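You operate a simulated robot arm through the tools that you are given. There is no shell and no other tool. Be economical: measure what you need, move in short steps, check, and stop when the job is done.

Carry out the task below with a simulated robot arm. There is one attempt and no reset: what you move stays moved.

## Task
Press the carboy tap button two times. Take the green sponge and put it on the black tray. Take the small pot on the side bench and put it away on the top glass shelf. Close the right cupboard door. Turn the hood size dial to 60. Open the left cupboard door, fetch the cassette from the upper shelf of the front cupboard and set it on the island bench under the shelves and shut the door again. Take the bottle labelled "Pink" from the front bench top and put it on top of the cream large pot. Open the filter drawer. Any order will do. Set down upright: small pot, bottle.

The check looks at the end state, three seconds after you hand in, the way a careful person would. Anything else that was tipped, shoved, dropped, spilled or broken makes it a failure.

## Robot
A 6-joint arm with a two-finger parallel gripper on a trunk, on a base that drives. Base frame: it is fixed to the floor where the robot stands at the start and does not move with it; the origin is under the middle of the robot, x ahead of it, y to its left, z up. Lengths are in mm, angles in rad, forces in N, time in s.
With the tool pointing down near the work surface it reaches from about 100 to 660 mm from the robot's upright axis, wherever it stands. Its first joint turns from -2.897 to 2.897 rad. Places, roughly: black tray (21x13x3 cm) [-2900, -1800, 900]; bottle [-500, -1500, 1000]; carboy tap button [700, 0, 1200]; cassette [-500, -1500, 500]; filter drawer [-2500, -4600, 100]; green sponge (5x9x4 cm) [400, 100, 900]; hood size dial [-700, -1300, 1000]; island bench under the shelves [-2900, -1300, 900]; large pot (7x7x7 cm) [-400, -1600, 1000]; left cupboard door [-400, -1500, 500]; right cupboard door [-600, -800, 500]; small pot (6x6x6 cm) [1000, -300, 900]; top glass shelf (172x24 cm) [-2920, -1300, 1580]. Payload 4.1 kg.
The TCP is the grasp point between the finger pads, 23 mm short of the fingertips. In the tool frame z runs along the fingers and y along their closing line. Largest opening 94 mm; finger width 38, thickness 10; the body of the gripper, 54 by 96 mm, starts 39 mm behind the TCP.
Orientation is that of the tool frame in the base frame, as [roll, pitch, yaw] about the fixed x, y, z axes, in that order (R = Rz(yaw) Ry(pitch) Rx(roll)). With the fingers straight down and closing along the base's y, the tool's x points along the base's -x, its y along +y and its z along -z.

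## Interface
- The arm moves only by the tool nudge_tool. Its argument "series" is a list of rows, each a list of 6 numbers: the shift along the tool's x, y, z in units of 20 mm (1.0 is 20 mm), then the turn, a rotation vector about the tool's x, y, z in units of 8 degrees (1.0 is 8 degrees). In form: [[dx, dy, dz, wx, wy, wz], ...]. A call has 1 to 20 rows; each row shifts and turns the commanded pose from where the row before left it, along the tool's axes as they then stand. "jaw" is the closure in counts, from 0 (fully open) to 255 (shut), set as the call begins (left out, the last holds). A call with a number of a shift or a turn outside -1 to 1 is refused whole. Rows are played at 5 a second. More than 50 mm and 0.15 rad between two rows, or a gripper value outside its range, and nothing of the call is played. Where a pose cannot be reached the arm comes as near as it can. A force on the tool above 40 N (or 10 N above the force at the start of the call, whichever is more), or a blocked arm, ends the call early, and 0.2 s more pass. The fingers move at their own pace (about 45 mm/s each) and stop on an object; they squeeze with about 43 N. The grip force told is the motor's: it shows also when the fingers shut on nothing. Time passes only in rows, and 0.2 s behind the last, so rows that do not move let the fingers close. It gives the time, the measured TCP pose, the force on the tool (base axes), the opening and the grip force at its end, in the units of the frame above (readings bear some noise), with the torque about the TCP (base axes, N m) and any sound that the robot's microphone picked up.
- Cameras (640 x 400 px; columns grow to the right, rows downward): "scene" is now at [-13, 107, 1463.9]; the picture's right is [-0.82, -0.58, 0.00], its down [-0.46, 0.65, -0.60] and it looks along [0.35, -0.49, -0.80] (base axes); focal length 214 px, centre (320, 200). "wrist" rides on the gripper at [86, 16, -74] in the tool frame; the picture's right is [-0.18, 0.98, 0.00], its down [-0.58, -0.11, -0.81] and it looks along [-0.79, -0.15, 0.59] (tool axes); focal length 243 px, centre (320, 200). There is no depth. A picture from a camera that has moved, and an enlarged one, comes with that camera's place and axes in the base frame and with its lens. The place of the scene camera against the robot may be out by one fixed shift of up to 18 mm in any direction.
- get_image(camera): a new picture of that camera. It takes no simulated time.
- raise_lower(by): slides the trunk up (or, below 0, down) by that many mm; the arm and the scene camera ride with it, the base frame stays. It gives what a move gives, with no picture.
- roll_base(legs): drives the robot by 1 to 6 legs, each [ahead, turn to the left] in mm and rad, along the robot's own axes; the way and the turn of a leg run together, so that a leg with both is an arc; at most 1500 mm and 3.142 rad a leg. The arm and the cameras ride along, it lands a little off, and it stops where it bumps. It gives what a move gives.
- turn_head(pan, tilt): turns the head with the scene camera to pan (to the left, within 2.705 rad either way) and tilt (down, from -0.506 to 1.204), counted from straight ahead of the robot. It gives what a move gives.
- close_up(camera, box): a new picture of the part [left, top, right, bottom] of that camera's present view, enlarged. It takes no simulated time.
- hand_in(): hands the job in; it is judged then, once.

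Work in short steps. Places have to be worked out from the pictures, the camera data and where the tool is seen: move nearer, look again, correct. Check each grasp and each placing, and mend what went wrong. You have 207 turns and 200 pictures in all, those below and enlarged ones among them. Open the gripper and draw the arm clear of the work before you hand the job in, unless the task says otherwise; then end with one line.

The tools are called after ">>>" as name(argument=value, ...) on one line, values as JSON. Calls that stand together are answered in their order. nudge_tool: Moves the arm, as the interface text tells. Its arguments: {"type":"object","properties":{"series":{"type":"array"},"jaw":{"type":"number"}},"required":["series"]} The other tools are called the same way: raise_lower (by) slides the trunk up or down; roll_base (legs) drives the base; turn_head (pan, tilt) turns the head that bears the scene camera; get_image (camera) takes a picture; close_up (camera, box) takes an enlarged picture of a part of a camera's view; hand_in () hands the job in.

At the start:

```text
t: 0.0
tcp_pos: [422.2, -203.1, 999.8]
tool_rot: [-3.142, 0.0, -3.141]
ft_force: [0.2, -0.3, -0.7]
torque: [0.01, -0.01, 0.03]
gripper_width: 94.0
finger_force: 0.1
trunk travel left (down, up): [-425.0, 165.0]
robot x, y, heading: [0.8, -1.4, -0.002]
head pan, tilt: [-0.956, 0.922]
```

scene: 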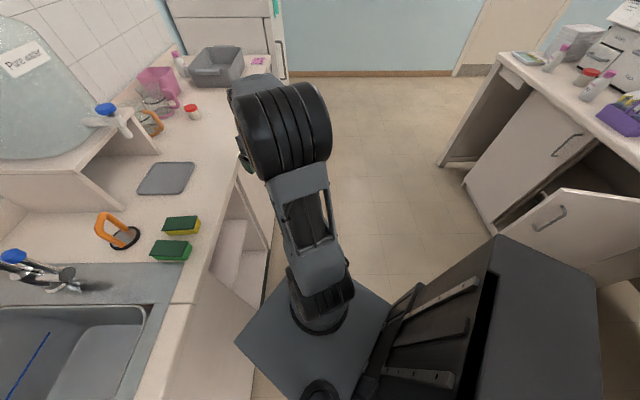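
wrist: 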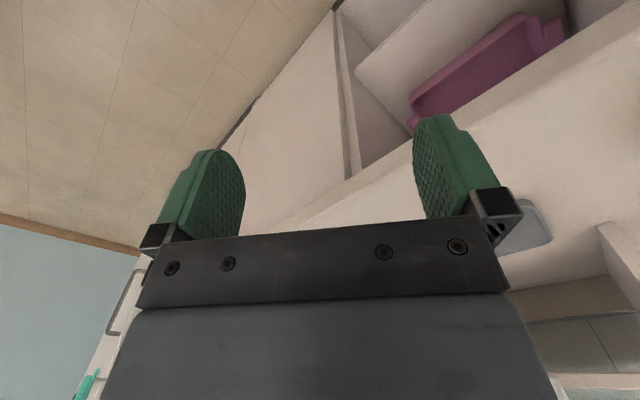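

I start by looking around: the side bench straight ahead first.

>>> turn_head(pan=0.0, tilt=0.6)

>>> get_image(camera="scene")

>>> turn_head(pan=-2.2, tilt=0.4)

>>> get_image(camera="scene")

>>> turn_head(pan=-2.705, tilt=0.2)

>>> get_image(camera="scene")

```text
t: 1.2
tcp_pos: [424.2, -203.5, 1000.0]
tool_rot: [-3.141, -0.001, 3.141]
ft_force: [-0.1, -0.3, 0.1]
torque: [-0.02, -0.01, 0.03]
gripper_width: 94.0
finger_force: 0.0
trunk travel left (down, up): [-425.0, 165.0]
robot x, y, heading: [-1.6, 0.8, 0.002]
head pan, tilt: [0.0, 0.6]
```

```text
197 pictures are left
camera scene: at [32.5, 167.6, 1490.3], right [0.0, -1.0, 0.0], down [-0.57, 0.0, -0.82], along [0.82, 0.0, -0.57], focal length 214 px, centre (320, 200)
```

scene: 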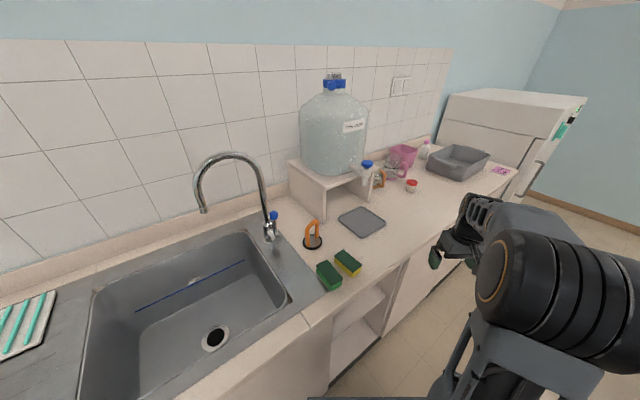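

```text
t: 3.3
tcp_pos: [423.4, -202.9, 1000.0]
tool_rot: [-3.141, -0.001, 3.142]
ft_force: [0.6, -0.3, -0.2]
torque: [0.01, 0.02, -0.03]
gripper_width: 94.0
finger_force: 0.0
trunk travel left (down, up): [-425.0, 165.0]
robot x, y, heading: [0.1, 1.4, -0.001]
head pan, tilt: [-2.201, 0.4]
```

```text
196 pictures are left
camera scene: at [-110.5, 92.8, 1508.5], right [-0.81, 0.59, 0.0], down [0.23, 0.31, -0.92], along [-0.54, -0.74, -0.39], focal length 214 px, centre (320, 200)
```

scene: 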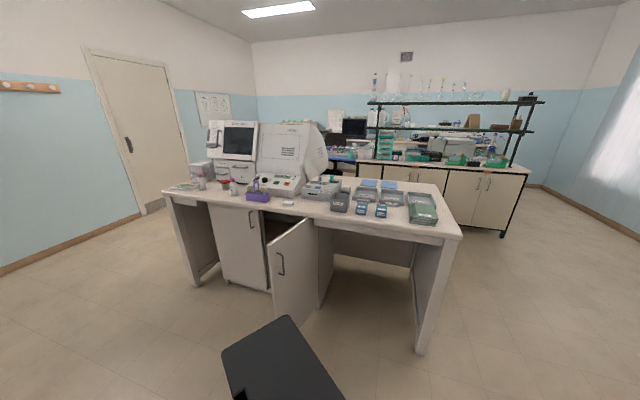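

```text
t: 4.2
tcp_pos: [423.0, -202.8, 1000.5]
tool_rot: [-3.141, 0.0, 3.141]
ft_force: [-0.5, -0.5, -0.5]
torque: [0.0, -0.01, 0.05]
gripper_width: 93.8
finger_force: 0.1
trunk travel left (down, up): [-425.0, 165.0]
robot x, y, heading: [0.3, -1.2, 0.001]
head pan, tilt: [-2.7, 0.201]
```

```text
195 pictures are left
camera scene: at [-140.1, 127.8, 1527.1], right [-0.43, 0.9, 0.0], down [0.18, 0.09, -0.98], along [-0.89, -0.42, -0.2], focal length 214 px, centre (320, 200)
```

scene: 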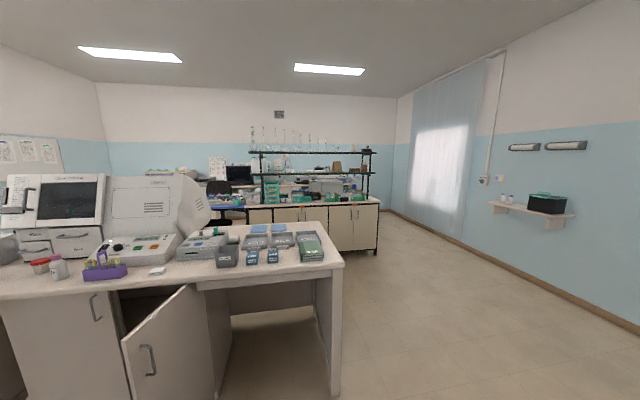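

The benches run diagonally (edge direction about (0.58,-0.82)). I look closely at the side-bench objects.

>>> turn_head(pan=-0.2, tilt=0.6)

>>> close_up(camera="scene", box=[200, 180, 360, 280])

>>> close_up(camera="scene", box=[240, 110, 400, 210])

```text
t: 6.5
tcp_pos: [424.4, -203.2, 1000.1]
tool_rot: [-3.141, -0.001, -3.142]
ft_force: [-0.4, 0.1, 0.3]
torque: [0.01, -0.04, -0.01]
gripper_width: 93.9
finger_force: 0.0
trunk travel left (down, up): [-425.0, 165.0]
robot x, y, heading: [1.3, 2.9, 0.003]
head pan, tilt: [-0.201, 0.6]
```

```text
4.00 times, centred on (280, 230) of scene
camera zoom: at [30.7, 150.1, 1490.3], right [-0.2, -0.98, 0.0], down [-0.55, 0.11, -0.83], along [0.81, -0.16, -0.56], focal length 858 px, centre (480, 80)
```

zoom: 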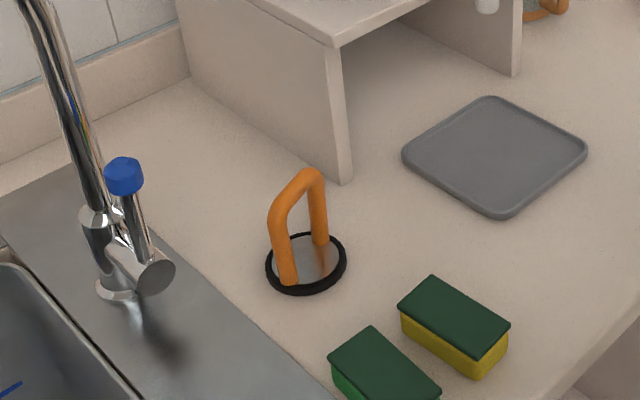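

```text
4.00 times, centred on (320, 160) of scene
camera zoom: at [30.7, 150.1, 1490.3], right [-0.2, -0.98, 0.0], down [-0.55, 0.11, -0.83], along [0.81, -0.16, -0.56], focal length 858 px, centre (320, 360)
```

zoom: 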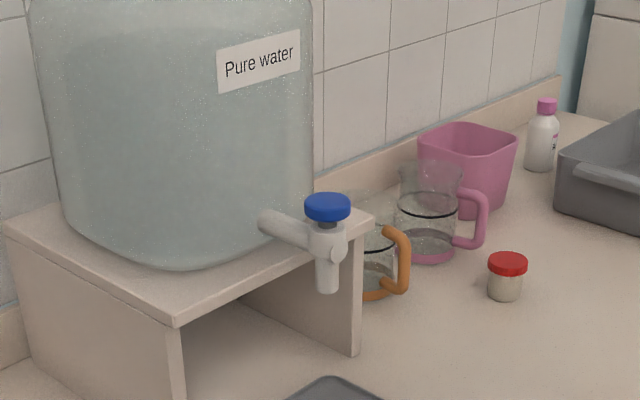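

The tap button is a blue cap pressed from above at about (673,16). I turn to stand parallel to the side bench and drive level with it.

>>> roll_base(legs=[[0, -0.956], [380, 0]])

>>> turn_head(pan=1.5, tilt=0.6)

>>> get_image(camera="scene")

>>> get_image(camera="wrist")

```text
t: 11.3
tcp_pos: [309.0, -764.5, 999.6]
tool_rot: [-3.141, -0.001, 2.203]
ft_force: [-0.7, -0.5, -0.2]
torque: [0.01, 0.0, 0.04]
gripper_width: 94.2
finger_force: 0.0
trunk travel left (down, up): [-425.0, 165.0]
robot x, y, heading: [222.1, -299.5, -0.937]
head pan, tilt: [-0.201, 0.6]
```

```text
t: 13.0
tcp_pos: [308.7, -763.9, 999.8]
tool_rot: [-3.141, 0.0, 2.204]
ft_force: [0.5, 0.1, 0.6]
torque: [0.02, 0.0, -0.01]
gripper_width: 94.1
finger_force: 0.1
trunk travel left (down, up): [-425.0, 165.0]
robot x, y, heading: [214.9, -300.0, -0.938]
head pan, tilt: [1.499, 0.6]
```

```text
192 pictures are left
camera scene: at [399.5, -107.0, 1490.3], right [0.53, -0.85, 0.0], down [-0.48, -0.3, -0.83], along [0.7, 0.44, -0.56], focal length 214 px, centre (320, 200)
```

scene: 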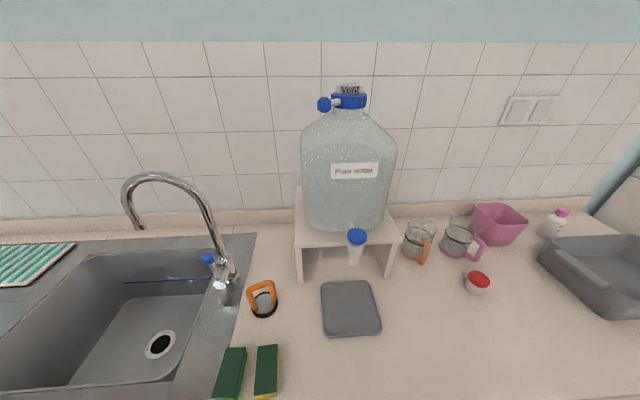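

```text
191 pictures are left
camera wrist: at [270.8, -684.6, 1075.6], right [0.9, 0.43, 0.0], down [0.26, -0.53, 0.81], along [0.35, -0.73, -0.59], focal length 243 px, centre (320, 200)
```

wrist: 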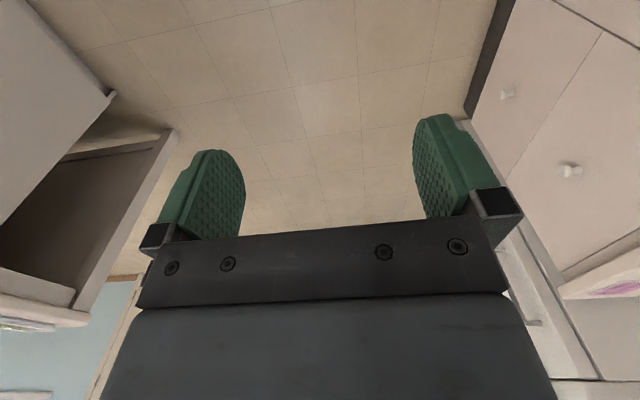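

Triangulating puts the button near (707, 3, 1185). I raise the trunk, shut the jaw and swing the arm toward it.

>>> raise_lower(by=160)

>>> nudge_tool(series=[[0.5, 1, -0.25, 0, 0, 0], [0.5, 1, -0.25, 0, 0, 0], [0.5, 1, -0.25, 0, 0, 0], [0.5, 1, -0.25, 0, 0, 0], [0.5, 1, -0.25, 0, 0, 0], [0.5, 1, -0.25, 0, 0, 0], [0.5, 1, -0.25, 0, 0, 0], [0.5, 1, -0.25, 0, 0, 0], [0.5, 1, -0.25, 0, 0, 0], [0.5, 1, -0.25, 0, 0, 0], [0.5, 1, -0.25, 0, 0, 0], [0.5, 1, -0.25, 0, 0, 0], [0.5, 1, -0.25, 0, 0, 0], [0.5, 1, -0.25, 0, 0, 0], [0.5, 1, -0.25, 0, 0, 0], [0.5, 1, -0.25, 0, 0, 0], [0.5, 1, -0.25, 0, 0, 0], [0.5, 1, -0.25, 0, 0, 0], [0.5, 1, -0.25, 0, 0, 0], [0.5, 1, -0.25, 0, 0, 0]], jaw=255)

>>> nudge_tool(series=[[0.5, 1, 0, 0, 0, 0], [0.5, 1, 0, 0, 0, 0], [0.5, 1, 0, 0, 0, 0], [0.5, 1, 0, 0, 0, 0], [0.5, 1, 0, 0, 0, 0], [0.5, 1, 0, 0, 0, 0], [0.5, 1, 0, 0, 0, 0], [0.5, 1, 0, 0, 0, 0], [0.5, 1, 0, 0, 0, 0], [0.5, 1, 0, 0, 0, 0], [0, 0, 0, -1, 0, 0], [0, 0, 0, -1, 0, 0], [0, 0, 0, -0.5, 0, 0], [0, 0, 0, 0, 0, 0]])

>>> get_image(camera="scene")

>>> get_image(camera="wrist")

```text
t: 14.8
tcp_pos: [307.7, -762.7, 1159.0]
tool_rot: [3.141, 0.0, 2.202]
ft_force: [-0.8, -0.5, 0.2]
torque: [0.0, 0.01, -0.01]
gripper_width: 94.1
finger_force: 0.0
trunk travel left (down, up): [-585.0, 5.0]
robot x, y, heading: [218.0, -301.4, -0.937]
head pan, tilt: [1.499, 0.6]
```

```text
t: 19.1
tcp_pos: [512.5, -364.9, 1260.8]
tool_rot: [3.14, -0.002, 2.202]
ft_force: [0.2, -1.0, 0.0]
torque: [0.02, -0.03, 0.03]
gripper_width: 0.1
finger_force: 42.8
trunk travel left (down, up): [-585.0, 5.0]
robot x, y, heading: [220.5, -303.3, -0.937]
head pan, tilt: [1.499, 0.6]
```

```text
t: 22.1
tcp_pos: [615.4, -165.2, 1261.3]
tool_rot: [2.79, 0.0, 2.204]
ft_force: [-0.8, -0.1, -0.3]
torque: [-0.03, -0.01, -0.02]
gripper_width: 0.3
finger_force: 42.1
trunk travel left (down, up): [-585.0, 5.0]
robot x, y, heading: [225.1, -301.9, -0.939]
head pan, tilt: [1.499, 0.6]
```

```text
190 pictures are left
camera scene: at [399.6, -106.9, 1650.3], right [0.53, -0.85, 0.0], down [-0.48, -0.3, -0.83], along [0.7, 0.44, -0.56], focal length 214 px, centre (320, 200)
```

scene: 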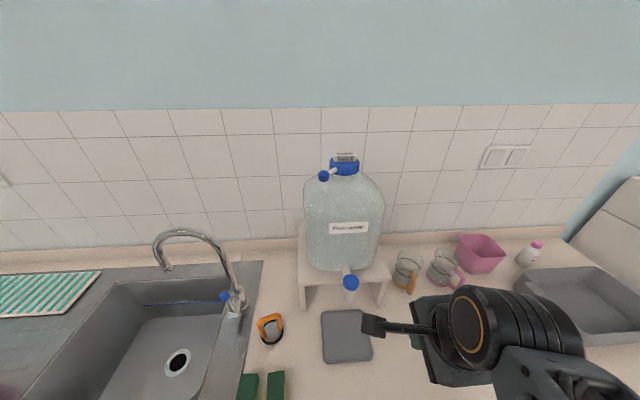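

```text
189 pictures are left
camera wrist: at [556.8, -102.5, 1337.2], right [0.85, 0.4, 0.34], down [0.04, -0.69, 0.72], along [0.52, -0.6, -0.61], focal length 243 px, centre (320, 200)
```

wrist: 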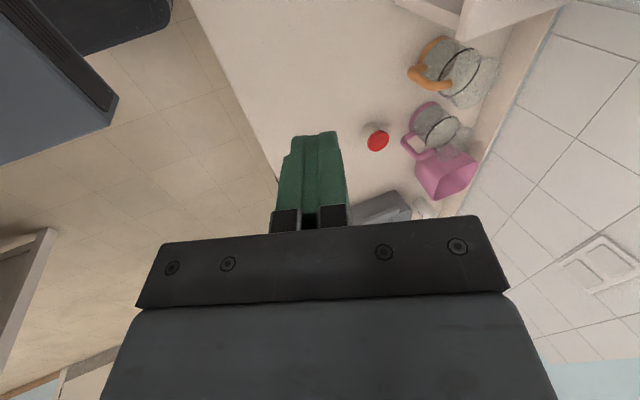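

The third ray agrees: button top near (707,-2,1190). I move the tilted closed fingertips over it and check.

>>> nudge_tool(series=[[0.48, 0.95, 0.35, 0, 0, 0], [0.48, 0.95, 0.35, 0, 0, 0], [0.48, 0.95, 0.35, 0, 0, 0], [0.48, 0.95, 0.35, 0, 0, 0], [0.48, 0.95, 0.35, 0, 0, 0], [0.48, 0.95, 0.35, 0, 0, 0], [0.48, 0.95, 0.35, 0, 0, 0], [0.48, 0.95, 0.35, 0, 0, 0], [0, 0, 0, 0, 0, 0]])

>>> close_up(camera="scene", box=[270, 200, 430, 300])

>>> close_up(camera="wrist", box=[220, 80, 420, 280])

```text
t: 24.1
tcp_pos: [701.1, -7.6, 1257.3]
tool_rot: [2.792, 0.001, 2.203]
ft_force: [0.7, -0.5, -0.7]
torque: [0.01, -0.02, 0.0]
gripper_width: 0.0
finger_force: 42.6
trunk travel left (down, up): [-585.0, 5.0]
robot x, y, heading: [226.2, -304.9, -0.935]
head pan, tilt: [1.499, 0.6]
```

```text
4.00 times, centred on (350, 250) of scene
camera zoom: at [399.6, -106.8, 1650.3], right [0.53, -0.85, 0.0], down [-0.48, -0.3, -0.83], along [0.7, 0.44, -0.57], focal length 858 px, centre (200, 0)
```

zoom: 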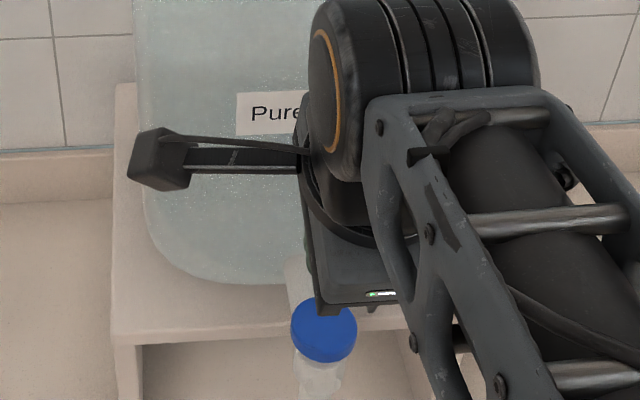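

```text
2.00 times, centred on (320, 180) of wrist
camera zoom: at [642.8, 55.2, 1334.9], right [0.85, 0.4, 0.34], down [0.04, -0.69, 0.72], along [0.52, -0.6, -0.61], focal length 485 px, centre (320, 240)
```

zoom: 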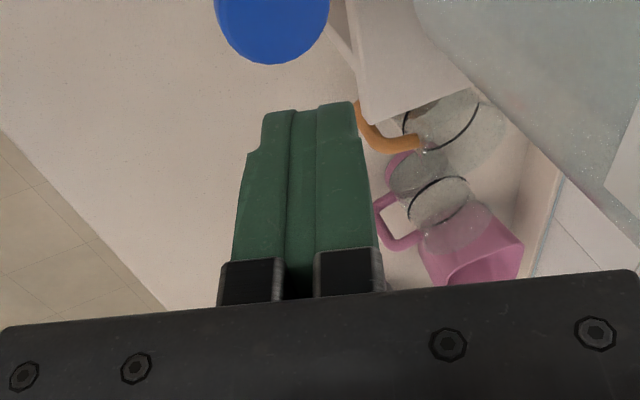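

The wrist view puts the cap centre at about (706,6), so I shift 7 mm along tool x and then go down in steps, watching force and sound.

>>> nudge_tool(series=[[0.36, 0.1, 0.06, 0, 0, 0], [0, -0.343, 0.939, 0, 0, 0], [0, -0.257, 0.7, 0, 0, 0], [0, 0, 0, 0, 0, 0]])

>>> close_up(camera="wrist", box=[220, 80, 420, 280])

```text
t: 25.1
tcp_pos: [698.4, 0.2, 1223.5]
tool_rot: [2.794, -0.001, 2.201]
ft_force: [-0.5, -0.2, -0.6]
torque: [0.0, 0.0, -0.01]
gripper_width: 0.0
finger_force: 42.4
trunk travel left (down, up): [-585.0, 5.0]
robot x, y, heading: [223.1, -299.8, -0.942]
head pan, tilt: [1.499, 0.6]
```

```text
2.00 times, centred on (320, 180) of wrist
camera zoom: at [639.6, 62.0, 1299.5], right [0.85, 0.4, 0.34], down [0.04, -0.69, 0.72], along [0.52, -0.6, -0.61], focal length 485 px, centre (320, 240)
```

zoom: 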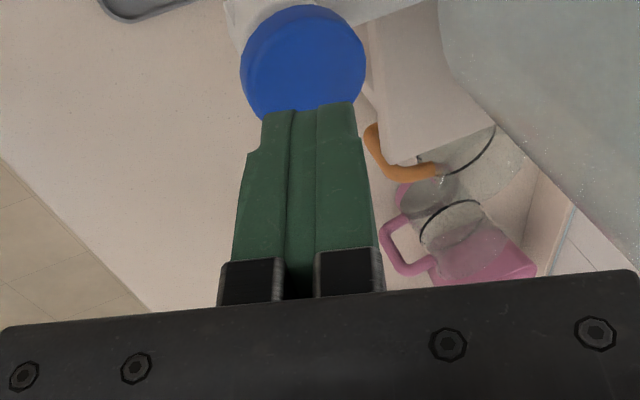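

The tip is above the far rim of the cap. I shift 6 mm more along tool x and descend carefully.

>>> nudge_tool(series=[[0.3, 0, 0, 0, 0, 0], [0, -0.17, 0.47, 0, 0, 0], [0, 0, 0, 0, 0, 0]])

>>> close_up(camera="wrist", box=[220, 80, 420, 280])

>>> close_up(camera="scene", box=[310, 240, 390, 290])

```text
t: 25.9
tcp_pos: [695.8, 5.4, 1211.9]
tool_rot: [2.794, -0.001, 2.202]
ft_force: [0.3, 0.2, -0.3]
torque: [0.03, 0.0, 0.03]
gripper_width: 0.3
finger_force: 42.5
trunk travel left (down, up): [-585.0, 5.0]
robot x, y, heading: [224.3, -301.5, -0.937]
head pan, tilt: [1.499, 0.6]
```

```text
2.00 times, centred on (320, 180) of wrist
camera zoom: at [636.2, 67.2, 1288.6], right [0.85, 0.4, 0.34], down [0.04, -0.69, 0.72], along [0.52, -0.6, -0.61], focal length 485 px, centre (320, 240)
```

zoom: 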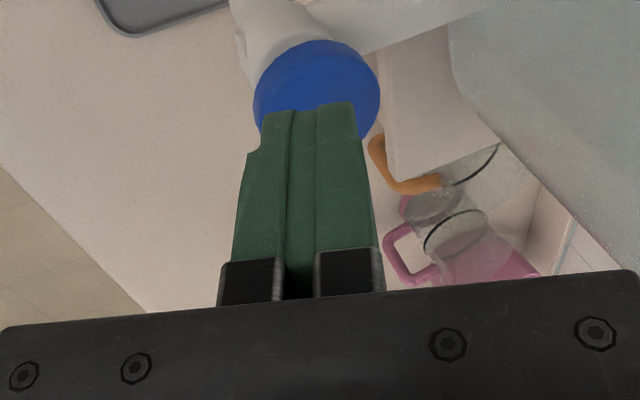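

```text
8.00 times, centred on (350, 265) of scene
camera zoom: at [399.7, -106.8, 1650.3], right [0.53, -0.85, 0.0], down [-0.48, -0.3, -0.82], along [0.7, 0.44, -0.57], focal length 1716 px, centre (80, -320)
```

zoom: 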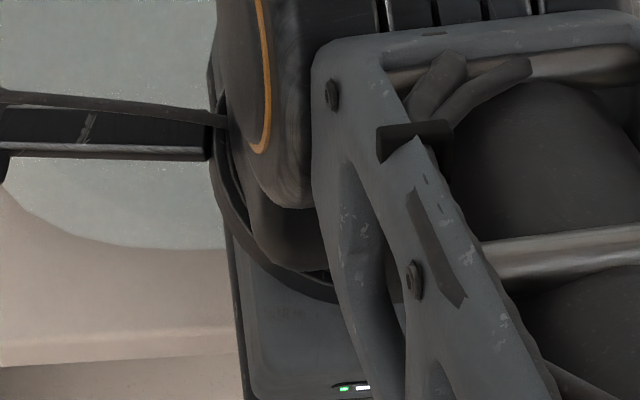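

The tip now overlaps the cap in line of sight, so I continue down in 4 mm steps to find contact.

>>> nudge_tool(series=[[0, -0.07, 0.19, 0, 0, 0], [0, -0.07, 0.19, 0, 0, 0], [0, -0.07, 0.19, 0, 0, 0], [0, 0, 0, 0, 0, 0]])

>>> close_up(camera="wrist", box=[220, 80, 420, 280])

```text
t: 26.9
tcp_pos: [693.4, 2.5, 1201.4]
tool_rot: [2.792, 0.0, 2.203]
ft_force: [0.2, 0.7, 0.1]
torque: [0.01, 0.01, -0.03]
gripper_width: 0.0
finger_force: 42.3
trunk travel left (down, up): [-585.0, 5.0]
robot x, y, heading: [220.4, -300.5, -0.942]
head pan, tilt: [1.499, 0.6]
```

```text
2.00 times, centred on (320, 180) of wrist
camera zoom: at [635.5, 66.4, 1277.3], right [0.85, 0.4, 0.34], down [0.04, -0.69, 0.72], along [0.52, -0.6, -0.61], focal length 485 px, centre (320, 240)
```

zoom: 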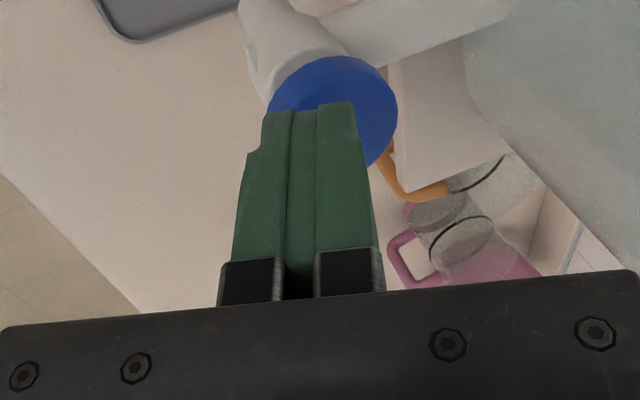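

No contact; from the cap's apparent size (about 40 mm) I judge it near (715,5,1158), further down. I shift about 10 mm in n and back along x, then look again.

>>> nudge_tool(series=[[-0.45, 0.47, 0.17, 0, 0, 0], [0, -0.1, 0.28, 0, 0, 0], [0, 0, 0, 0, 0, 0]])

>>> close_up(camera="wrist", box=[220, 80, 420, 280])

```text
t: 27.6
tcp_pos: [709.4, 1.8, 1195.1]
tool_rot: [2.793, 0.0, 2.203]
ft_force: [0.0, 0.7, -0.6]
torque: [0.06, 0.01, -0.01]
gripper_width: 0.0
finger_force: 42.4
trunk travel left (down, up): [-585.0, 5.0]
robot x, y, heading: [223.3, -300.5, -0.937]
head pan, tilt: [1.499, 0.6]
```

```text
2.00 times, centred on (320, 180) of wrist
camera zoom: at [650.4, 64.5, 1271.4], right [0.85, 0.4, 0.34], down [0.04, -0.69, 0.72], along [0.52, -0.6, -0.61], focal length 485 px, centre (320, 240)
```

zoom: 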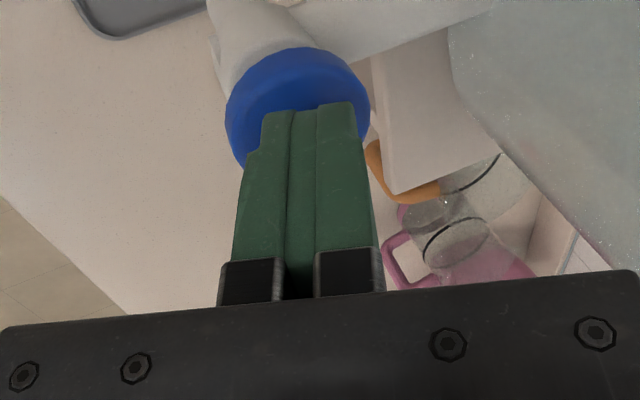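

The cap is now centred around the tip and close. I descend 4 mm at a time.

>>> nudge_tool(series=[[0, -0.07, 0.19, 0, 0, 0], [0, -0.07, 0.19, 0, 0, 0], [0, 0, 0, 0, 0, 0]])

>>> nudge_tool(series=[[0, -0.07, 0.19, 0, 0, 0], [0, -0.07, 0.19, 0, 0, 0], [0, 0, 0, 0, 0, 0]])

>>> close_up(camera="wrist", box=[220, 80, 420, 280])

```text
t: 28.4
tcp_pos: [709.4, 3.2, 1188.8]
tool_rot: [2.793, 0.001, 2.204]
ft_force: [-1.4, -0.9, 2.0]
torque: [-0.02, 0.0, 0.03]
gripper_width: 0.0
finger_force: 42.1
trunk travel left (down, up): [-585.0, 5.0]
robot x, y, heading: [220.6, -302.9, -0.941]
head pan, tilt: [1.499, 0.6]
```

```text
t: 29.2
tcp_pos: [709.4, 2.0, 1180.4]
tool_rot: [2.789, 0.0, 2.203]
ft_force: [3.7, 3.6, 11.7]
torque: [0.01, -0.11, 0.03]
gripper_width: 0.0
finger_force: 42.1
trunk travel left (down, up): [-585.0, 5.0]
robot x, y, heading: [224.2, -301.8, -0.937]
head pan, tilt: [1.499, 0.6]
heard: click
```

```text
2.00 times, centred on (320, 180) of wrist
camera zoom: at [649.1, 64.9, 1256.8], right [0.85, 0.4, 0.34], down [0.04, -0.69, 0.72], along [0.52, -0.6, -0.61], focal length 485 px, centre (320, 240)
```

zoom: 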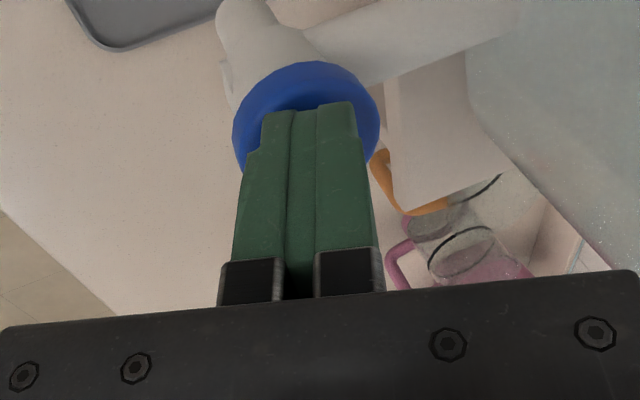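

One click heard. I release by 24 mm and press once more, then lift away.

>>> nudge_tool(series=[[0, 0.2, -0.56, 0, 0, 0], [0, 0.2, -0.56, 0, 0, 0], [0, 0, 0, 0, 0, 0], [0, 0, 0, 0, 0, 0]])

>>> nudge_tool(series=[[0, -0.2, 0.56, 0, 0, 0], [0, -0.13, 0.37, 0, 0, 0], [0, -0.07, 0.19, 0, 0, 0], [0, 0, 0, 0, 0, 0]])

>>> nudge_tool(series=[[0, 0.343, -0.939, 0, 0, 0], [0, 0.343, -0.939, 0, 0, 0], [0, 0.343, -0.939, 0, 0, 0], [0, 0, 0, 0, 0, 0]])

```text
t: 30.2
tcp_pos: [708.5, 0.6, 1202.4]
tool_rot: [2.795, 0.0, 2.205]
ft_force: [-0.5, 0.0, -1.0]
torque: [0.01, -0.02, -0.01]
gripper_width: 0.0
finger_force: 42.8
trunk travel left (down, up): [-585.0, 5.0]
robot x, y, heading: [222.6, -299.7, -0.941]
head pan, tilt: [1.499, 0.6]
```

```text
t: 31.2
tcp_pos: [708.4, 0.2, 1180.5]
tool_rot: [2.788, 0.001, 2.203]
ft_force: [2.2, 1.6, 10.2]
torque: [-0.02, -0.06, 0.01]
gripper_width: 0.2
finger_force: 42.4
trunk travel left (down, up): [-585.0, 5.0]
robot x, y, heading: [221.8, -306.0, -0.941]
head pan, tilt: [1.499, 0.6]
heard: click
```

```text
t: 32.2
tcp_pos: [707.4, 3.4, 1238.5]
tool_rot: [2.794, 0.0, 2.204]
ft_force: [-0.7, 0.6, -0.3]
torque: [0.01, -0.01, -0.03]
gripper_width: 0.0
finger_force: 42.4
trunk travel left (down, up): [-585.0, 5.0]
robot x, y, heading: [220.0, -304.0, -0.941]
head pan, tilt: [1.499, 0.6]
```

Two presses clicked. Next is the sponge: I back off the carboy, level the tool, and go over the sponge with the tool yawed so the jaw closes across its width.

>>> nudge_tool(series=[[0, -0.939, -0.343, 0, 0, 0], [0, -0.939, -0.343, 0, 0, 0], [0, -0.939, -0.343, 0, 0, 0], [0, -0.939, -0.343, 0, 0, 0], [0, -0.939, -0.343, 0, 0, 0], [0, -0.939, -0.343, 0, 0, 0], [0, -0.939, -0.343, 0, 0, 0], [0, 0, 0, 1, 0, 0], [0, 0, 0, 1, 0, 0], [0, 0, 0, 0.5, 0, 0], [1, 0, 0, 0, 0, -1], [1, 0, 0, 0, 0, -1], [1, 0.28, 0, 0, 0, -1], [1, 0.42, 0, 0, 0, -1], [1, 0.53, 0, 0, 0, -1], [0.84, 0.7, 0, 0, 0, -1], [0.7, 0.8, 0, 0, 0, -1], [0.56, 0.83, 0, 0, 0, -1], [0.44, 0.9, 0, 0, 0, -1], [0.3, 0.95, 0, 0, 0, -1]], jaw=0)

>>> raise_lower(by=-160)

>>> get_image(camera="scene")

>>> get_image(camera="wrist")

```text
t: 36.3
tcp_pos: [539.2, 28.3, 1257.0]
tool_rot: [3.116, 0.026, -2.95]
ft_force: [-0.6, -0.4, -1.0]
torque: [0.03, 0.01, 0.03]
gripper_width: 93.9
finger_force: 0.0
trunk travel left (down, up): [-585.0, 5.0]
robot x, y, heading: [221.7, -303.7, -0.939]
head pan, tilt: [1.499, 0.6]
stopped in row 20: the arm was blocked; the commanded pose is now the measured one
```

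```text
t: 38.2
tcp_pos: [540.8, 27.9, 1098.5]
tool_rot: [3.117, 0.028, -2.95]
ft_force: [0.8, -0.1, 0.1]
torque: [0.0, 0.0, 0.0]
gripper_width: 94.2
finger_force: 0.0
trunk travel left (down, up): [-425.0, 165.0]
robot x, y, heading: [222.4, -301.4, -0.937]
head pan, tilt: [1.499, 0.6]
```

```text
180 pictures are left
camera scene: at [399.6, -106.8, 1490.3], right [0.53, -0.85, 0.0], down [-0.48, -0.3, -0.83], along [0.7, 0.44, -0.57], focal length 214 px, centre (320, 200)
```

scene: 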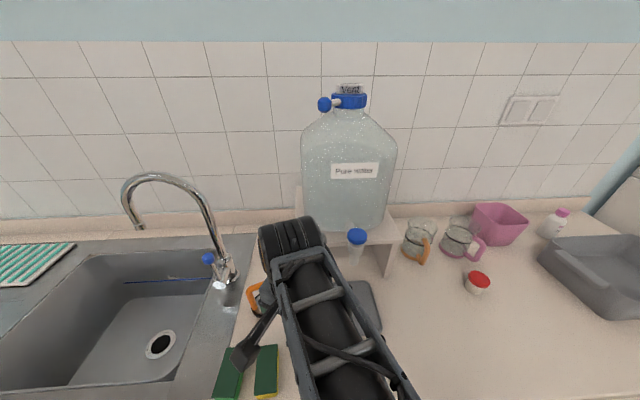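

```text
179 pictures are left
camera wrist: at [451.1, 25.3, 1171.0], right [-0.01, 1.0, 0.03], down [0.57, -0.02, 0.82], along [0.82, 0.02, -0.57], focal length 243 px, centre (320, 200)
```

wrist: 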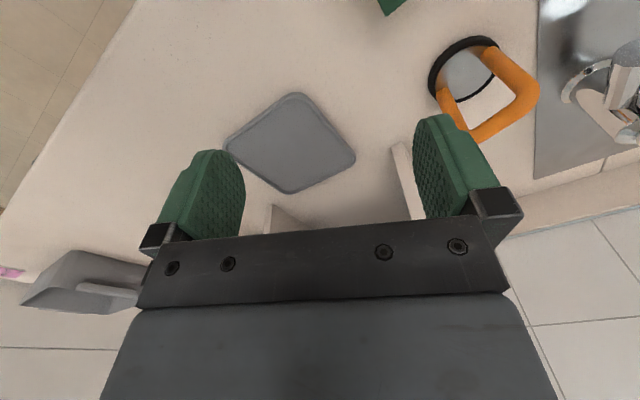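

The turn was blocked by a joint limit, so I'll yaw the opposite way (jaw symmetric). I move over the sponge first, near (446,137), then turn back.

>>> nudge_tool(series=[[0.52, 0.9, 0, 0, 0, 0], [0.52, 0.9, 0, 0, 0, 0], [0.52, 0.9, 0, 0, 0, 0], [0.52, 0.9, 0, 0, 0, 0], [0.52, 0.9, 0, 0, 0, 0], [0.52, 0.9, 0, 0, 0, 0], [0.52, 0.9, 0, 0, 0, 0]])

>>> nudge_tool(series=[[0, 0, 0, 0, 0, 1], [0, 0, 0, 0, 0, 1], [0, 0, 0, 0, 0, 1], [0, 0, 0, 0, 0, 1], [0, 0, 0, 0, 0, 1], [0, 0, 0, 0, 0, 1], [0, 0, 0, 0, 0, 1], [0, 0, 0, 0, 0, 1], [0, 0, 0, 0, 0, 1], [0, 0, 0, 0, 0, 1], [0, 0, 0, 0, 0, 1], [0, 0, 0, 0, 0, 1], [0, 0, 0, 0, 0, 1], [0, 0, 0, 0, 0, 1], [0, 0, 0, 0, 0, 1], [0, 0, 0, 0, 0, 1], [0, 0, 0, 0, 0, 1], [0, 0, 0, 0, 0, 1], [0, 0, 0, 0, 0, 1], [0, 0, 0, 0, 0, 0.5]])

>>> get_image(camera="wrist")

```text
t: 39.1
tcp_pos: [560.0, 35.3, 1119.4]
tool_rot: [3.081, 0.057, -3.123]
ft_force: [0.6, 0.1, -0.1]
torque: [0.02, -0.01, 0.0]
gripper_width: 93.7
finger_force: 0.2
trunk travel left (down, up): [-425.0, 165.0]
robot x, y, heading: [223.9, -301.9, -0.937]
head pan, tilt: [1.499, 0.6]
stopped in row 4: the arm was blocked; the commanded pose is now the measured one
```

```text
t: 43.3
tcp_pos: [698.0, -184.2, 1100.6]
tool_rot: [-3.098, -0.079, 0.461]
ft_force: [0.6, -0.1, 0.6]
torque: [-0.01, 0.01, -0.02]
gripper_width: 94.1
finger_force: 0.1
out of reach, approached as far as the arm can: row 16, 17, 18, 19, 20
trunk travel left (down, up): [-425.0, 165.0]
robot x, y, heading: [221.9, -298.8, -0.944]
head pan, tilt: [1.499, 0.6]
```

```text
178 pictures are left
camera wrist: at [779.4, -166.7, 1180.6], right [0.28, -0.96, -0.06], down [-0.61, -0.22, 0.76], along [-0.74, -0.18, -0.64], focal length 243 px, centre (320, 200)
```

wrist: 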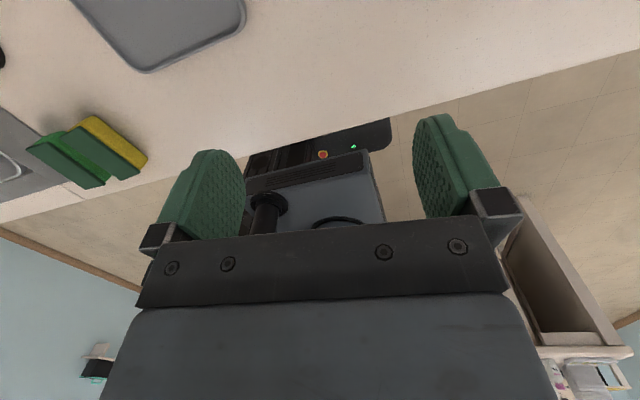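

The arm evidently fouls the head mast when reaching far left. I'll bring the arm back to the robot's front, then re-stand so the bench is in front.

>>> nudge_tool(series=[[-1, 0.7, 0, 0, 0, 0], [-1, 0.7, 0, 0, 0, 0], [-1, 0.7, 0, 0, 0, 0], [-1, 0.7, 0, 0, 0, 0], [-1, 0.7, 0, 0, 0, 0]])

>>> get_image(camera="scene")

```text
t: 44.5
tcp_pos: [637.0, -291.4, 1090.2]
tool_rot: [-3.11, -0.075, 0.443]
ft_force: [0.4, 0.3, 0.6]
torque: [-0.01, 0.01, 0.01]
gripper_width: 94.2
finger_force: 0.1
trunk travel left (down, up): [-425.0, 165.0]
robot x, y, heading: [222.0, -299.8, -0.939]
head pan, tilt: [1.499, 0.6]
```

```text
177 pictures are left
camera scene: at [399.6, -107.0, 1490.3], right [0.53, -0.85, 0.0], down [-0.48, -0.3, -0.83], along [0.7, 0.44, -0.56], focal length 214 px, centre (320, 200)
```

scene: 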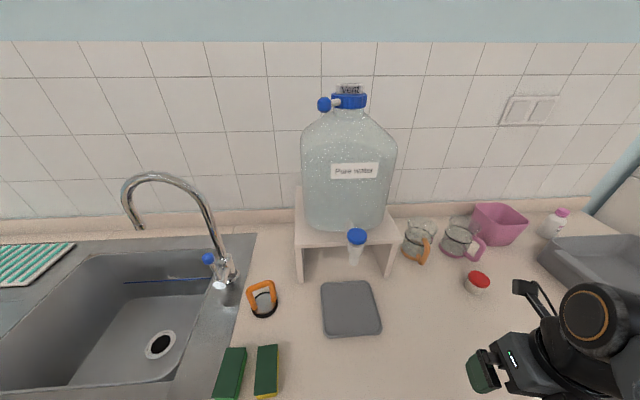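

Motion follows the measured pose. I continue to the robot's front, level the tool, and turn it to the starting-type yaw.

>>> nudge_tool(series=[[-1, 0.74, 0, 0, 0, 0], [-1, 0.74, 0, 0, 0, 0], [-1, 0.74, 0, 0, 0, 0], [-1, 0.74, 0, 0, 0, 0], [-1, 0.74, 0, 0, 0, 0], [-1, 0.74, 0, 0, 0, 0], [-1, 0.74, 0, 0, 0, 0], [-1, 0.74, 0, 0, 0, 0], [-1, 0.74, 0, 0, 0, 0], [-1, 0.74, 0, 0, 0, 0], [-1, 0.74, 0, 0, 0, 0], [-1, 0.74, 0, 0, 0, 0], [-1, 0.74, 0, 0, 0, 0], [-1, 0.74, 0, 0, 0, 0], [-1, 0.74, 0, 0, 0, 0], [0, 0, 0, -0.23, -0.54, 0]])

>>> nudge_tool(series=[[0, 0, 0, 0, 0, -1], [0, 0, 0, 0, 0, -1], [0, 0, 0, 0, 0, -1], [0, 0, 0, 0, 0, -1], [0, 0, 0, 0, 0, -1], [0, 0, 0, 0, 0, -1], [0, 0, 0, 0, 0, -1], [0, 0, 0, 0, 0, -1], [0, 0, 0, 0, 0, -1], [0, 0, 0, 0, 0, -1], [0, 0, 0, 0, 0, -1], [0, 0, 0, 0, 0, -1], [0, 0, 0, 0, 0, -0.6]])

>>> roll_base(legs=[[-200, 0]])

```text
t: 47.9
tcp_pos: [463.6, -617.1, 1060.3]
tool_rot: [3.138, 0.001, 0.443]
ft_force: [0.0, 0.4, 0.2]
torque: [0.02, -0.01, 0.0]
gripper_width: 94.1
finger_force: 0.1
trunk travel left (down, up): [-425.0, 165.0]
robot x, y, heading: [223.5, -305.6, -0.936]
head pan, tilt: [1.499, 0.6]
```

```text
t: 50.7
tcp_pos: [463.0, -616.2, 1059.8]
tool_rot: [-3.141, 0.0, 2.206]
ft_force: [-0.4, 0.1, 0.0]
torque: [0.01, 0.02, 0.0]
gripper_width: 93.9
finger_force: 0.0
trunk travel left (down, up): [-425.0, 165.0]
robot x, y, heading: [219.5, -303.0, -0.938]
head pan, tilt: [1.499, 0.6]
```

```text
t: 52.3
tcp_pos: [346.0, -454.4, 1059.1]
tool_rot: [-3.141, 0.001, 2.203]
ft_force: [-0.4, -0.6, 0.5]
torque: [-0.01, 0.03, -0.01]
gripper_width: 94.2
finger_force: 0.1
trunk travel left (down, up): [-425.0, 165.0]
robot x, y, heading: [101.4, -141.3, -0.938]
head pan, tilt: [1.499, 0.6]
```

Now I turn left to face the bench and look at the sponge.

>>> roll_base(legs=[[0, 1.553]])

>>> turn_head(pan=-0.15, tilt=0.9)

>>> get_image(camera="scene")

>>> get_image(camera="wrist")

```text
t: 56.4
tcp_pos: [429.4, 86.8, 1058.2]
tool_rot: [3.141, 0.0, -2.555]
ft_force: [0.0, 0.7, 0.2]
torque: [0.04, -0.01, 0.0]
gripper_width: 94.0
finger_force: 0.0
trunk travel left (down, up): [-425.0, 165.0]
robot x, y, heading: [107.0, -145.5, 0.59]
head pan, tilt: [1.499, 0.6]
```

```text
t: 58.1
tcp_pos: [428.5, 86.8, 1059.5]
tool_rot: [3.141, 0.0, -2.555]
ft_force: [-0.3, -0.2, 0.6]
torque: [0.0, 0.02, -0.01]
gripper_width: 93.7
finger_force: 0.1
trunk travel left (down, up): [-425.0, 165.0]
robot x, y, heading: [103.0, -139.8, 0.585]
head pan, tilt: [-0.15, 0.901]
```

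```text
176 pictures are left
camera scene: at [33.8, -1.8, 1465.5], right [0.42, -0.91, 0.0], down [-0.71, -0.33, -0.62], along [0.56, 0.26, -0.78], focal length 214 px, centre (320, 200)
```

scene: 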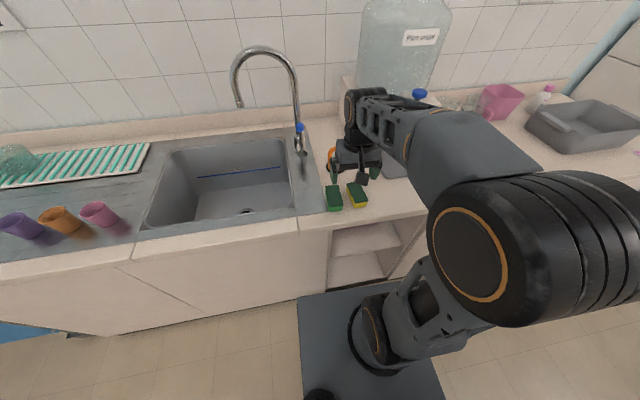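

```text
175 pictures are left
camera wrist: at [348.0, 51.2, 1134.6], right [-0.39, 0.92, 0.0], down [0.54, 0.23, 0.81], along [0.74, 0.32, -0.59], focal length 243 px, centre (320, 200)
```

wrist: 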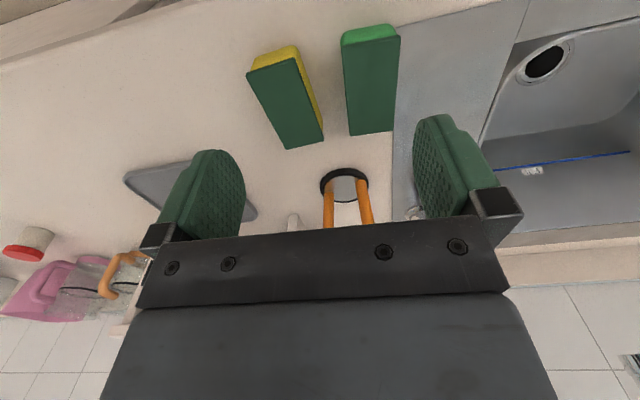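

The green sponge (all-green sides) is aligned with the tool; its centre is about (442,141). I move above it and descend to z ≈ 990.

>>> nudge_tool(series=[[-0.7, 0.63, 0, 0, 0, 0], [-0.7, 0.63, 0, 0, 0, 0], [-0.65, 0.63, 1, 0, 0, 0], [0, 0, 1, 0, 0, 0], [0, 0, 1, 0, 0, 0], [0, 0, 0, 0, 0, 0]])

>>> get_image(camera="wrist")

>>> close_up(camera="scene", box=[290, 130, 450, 230])

```text
t: 59.5
tcp_pos: [441.8, 139.6, 999.0]
tool_rot: [-3.14, 0.001, -2.555]
ft_force: [1.1, -0.2, 0.9]
torque: [0.02, 0.02, 0.02]
gripper_width: 94.1
finger_force: 0.0
trunk travel left (down, up): [-425.0, 165.0]
robot x, y, heading: [102.6, -142.2, 0.588]
head pan, tilt: [-0.15, 0.901]
```

```text
174 pictures are left
camera wrist: at [361.2, 105.6, 1074.7], right [-0.39, 0.92, 0.0], down [0.54, 0.23, 0.81], along [0.74, 0.31, -0.59], focal length 243 px, centre (320, 200)
```

wrist: 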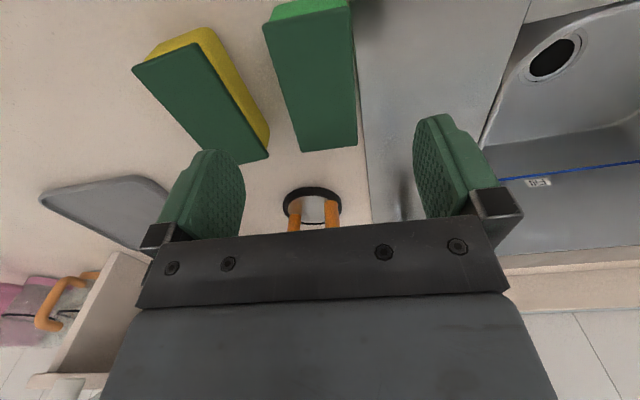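

```text
4.00 times, centred on (370, 180) of scene
camera zoom: at [33.9, -1.8, 1465.5], right [0.42, -0.91, 0.0], down [-0.71, -0.33, -0.62], along [0.56, 0.26, -0.78], focal length 858 px, centre (120, 280)
```

zoom: 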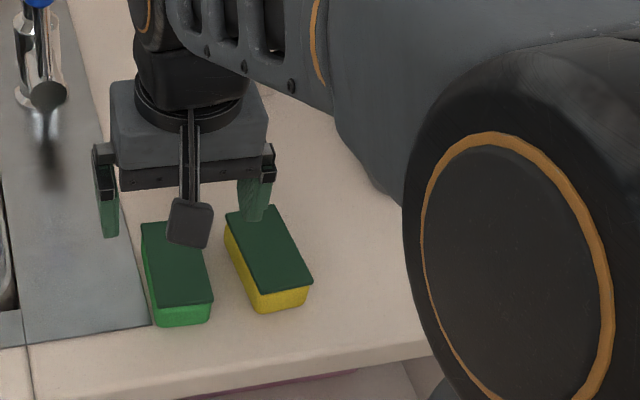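

The sponge is centred under the tool with its top near z 922. I set a ~70 mm opening to clear the yellow sponge, descend to z 913 and close.

>>> nudge_tool(series=[[0, 0, 0, 0, 0, 0], [0, 0, 1, 0, 0, 0.2], [0, 0, 1, 0, 0, 0], [0, 0, 1, 0, 0, 0], [0, 0, 0.7, 0, 0, 0], [0, 0, 0.5, 0, 0, 0], [0, 0, 0, 0, 0, 0]], jaw=65)

>>> get_image(camera="wrist")

```text
t: 60.9
tcp_pos: [440.3, 140.2, 925.8]
tool_rot: [3.138, 0.014, -2.581]
ft_force: [-10.1, -8.9, 24.4]
torque: [0.27, 1.02, 0.59]
gripper_width: 69.4
finger_force: 0.0
trunk travel left (down, up): [-425.0, 165.0]
robot x, y, heading: [100.7, -139.7, 0.583]
head pan, tilt: [-0.15, 0.901]
stopped in row 6: the force on the tool passed its limit at 55 N (the readings are from after the stop); the commanded pose is now the measured one
```

```text
172 pictures are left
camera wrist: at [358.4, 106.2, 1000.5], right [-0.37, 0.93, 0.01], down [0.54, 0.21, 0.81], along [0.76, 0.3, -0.58], focal length 243 px, centre (320, 200)
```

wrist: 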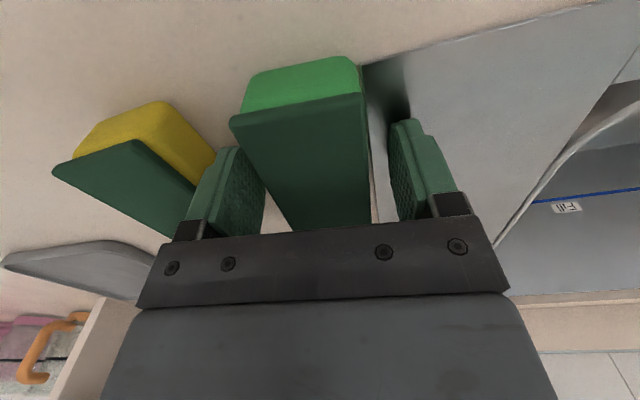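

The fingertips touched the surface (bench ≈ z 902). I lift 5 mm and close on the sponge.

>>> nudge_tool(series=[[0, 0, -0.25, 0, 0, 0], [0, 0, 0, 0, 0, 0]])

>>> nudge_tool(series=[[0, 0, 0, 0, 0, 0], [0, 0, 0, 0, 0, 0], [0, 0, 0, 0, 0, 0], [0, 0, 0, 0, 0, 0]], jaw=255)

>>> nudge_tool(series=[[0, 0, -1, 0, 0, 0], [0, 0, -1, 0, 0, 0], [0, 0, -1, 0, 0, 0], [0, 0, -1, 0, 0, 0], [0, 0, -1, 0, 0, 0], [0, 0, -1, 0, 0, 0], [0, 0, 0, 0, 0, 0]])

>>> get_image(camera="wrist")

>>> get_image(camera="scene")

```text
t: 61.5
tcp_pos: [443.4, 141.0, 926.7]
tool_rot: [3.137, 0.011, -2.582]
ft_force: [0.1, 0.3, 0.0]
torque: [-0.01, 0.04, 0.01]
gripper_width: 70.2
finger_force: 0.1
trunk travel left (down, up): [-425.0, 165.0]
robot x, y, heading: [101.0, -139.6, 0.591]
head pan, tilt: [-0.15, 0.901]
```

```text
t: 62.5
tcp_pos: [443.1, 141.1, 928.6]
tool_rot: [3.138, 0.01, -2.582]
ft_force: [-1.3, -0.4, 0.3]
torque: [0.0, -0.02, 0.02]
gripper_width: 42.8
finger_force: 43.2
trunk travel left (down, up): [-425.0, 165.0]
robot x, y, heading: [102.3, -139.6, 0.583]
head pan, tilt: [-0.15, 0.901]
```

```text
t: 64.1
tcp_pos: [440.7, 141.7, 1048.1]
tool_rot: [3.139, 0.01, -2.583]
ft_force: [-0.6, -0.2, -0.9]
torque: [0.02, 0.01, -0.03]
gripper_width: 42.8
finger_force: 43.1
trunk travel left (down, up): [-425.0, 165.0]
robot x, y, heading: [103.6, -142.7, 0.586]
head pan, tilt: [-0.15, 0.901]
```

```text
171 pictures are left
camera wrist: at [358.8, 107.4, 1123.0], right [-0.36, 0.93, 0.0], down [0.54, 0.21, 0.81], along [0.76, 0.3, -0.58], focal length 243 px, centre (320, 200)
```

wrist: 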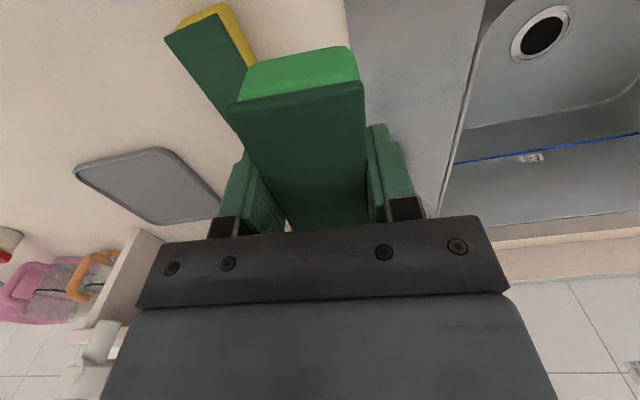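

```text
170 pictures are left
camera scene: at [33.7, -2.0, 1465.5], right [0.42, -0.91, 0.0], down [-0.71, -0.33, -0.62], along [0.56, 0.26, -0.78], focal length 214 px, centre (320, 200)
```

scene: 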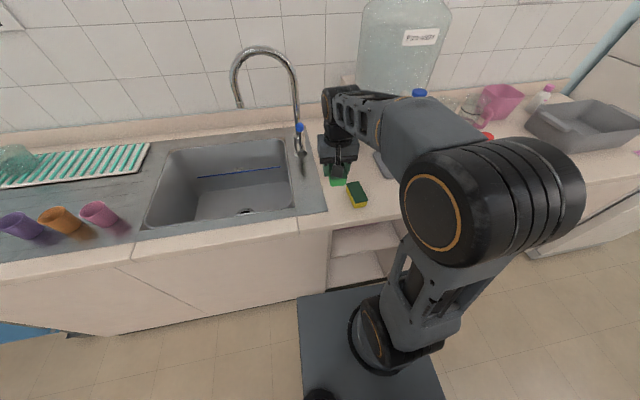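

Sponge held (42.8 mm grip). I drive around the near end of the front bench toward the island, backing off first.

>>> roll_base(legs=[[-300, 0], [0, 1.6], [1150, 0]])

>>> roll_base(legs=[[0, 1.57]])

>>> turn_head(pan=0.1, tilt=0.3)

>>> get_image(camera="scene")

```text
t: 75.6
tcp_pos: [-1089.0, 1008.0, 1049.1]
tool_rot: [3.138, 0.01, -1.002]
ft_force: [0.7, -0.3, -0.8]
torque: [0.0, 0.0, -0.02]
gripper_width: 42.6
finger_force: 42.8
trunk travel left (down, up): [-425.0, 165.0]
robot x, y, heading: [-802.4, 670.4, 2.166]
head pan, tilt: [-0.15, 0.901]
```

```text
t: 79.9
tcp_pos: [-1132.5, 380.1, 1048.8]
tool_rot: [3.139, 0.012, 0.592]
ft_force: [1.4, 1.0, 0.5]
torque: [-0.02, 0.0, 0.02]
gripper_width: 42.7
finger_force: 43.2
trunk travel left (down, up): [-425.0, 165.0]
robot x, y, heading: [-804.7, 675.2, -2.519]
head pan, tilt: [-0.15, 0.901]
```

```text
t: 80.9
tcp_pos: [-1130.5, 379.7, 1047.2]
tool_rot: [3.137, 0.009, 0.592]
ft_force: [-0.3, 0.3, 0.4]
torque: [0.03, -0.02, 0.02]
gripper_width: 42.4
finger_force: 43.2
trunk travel left (down, up): [-425.0, 165.0]
robot x, y, heading: [-807.0, 673.8, -2.527]
head pan, tilt: [0.099, 0.3]
```

```text
169 pictures are left
camera scene: at [-725.1, 511.3, 1517.7], right [-0.66, 0.75, 0.0], down [0.22, 0.2, -0.95], along [-0.72, -0.63, -0.3], focal length 214 px, centre (320, 200)
```

scene: 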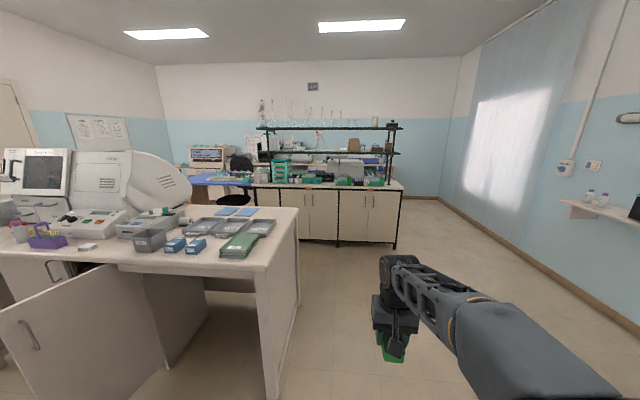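

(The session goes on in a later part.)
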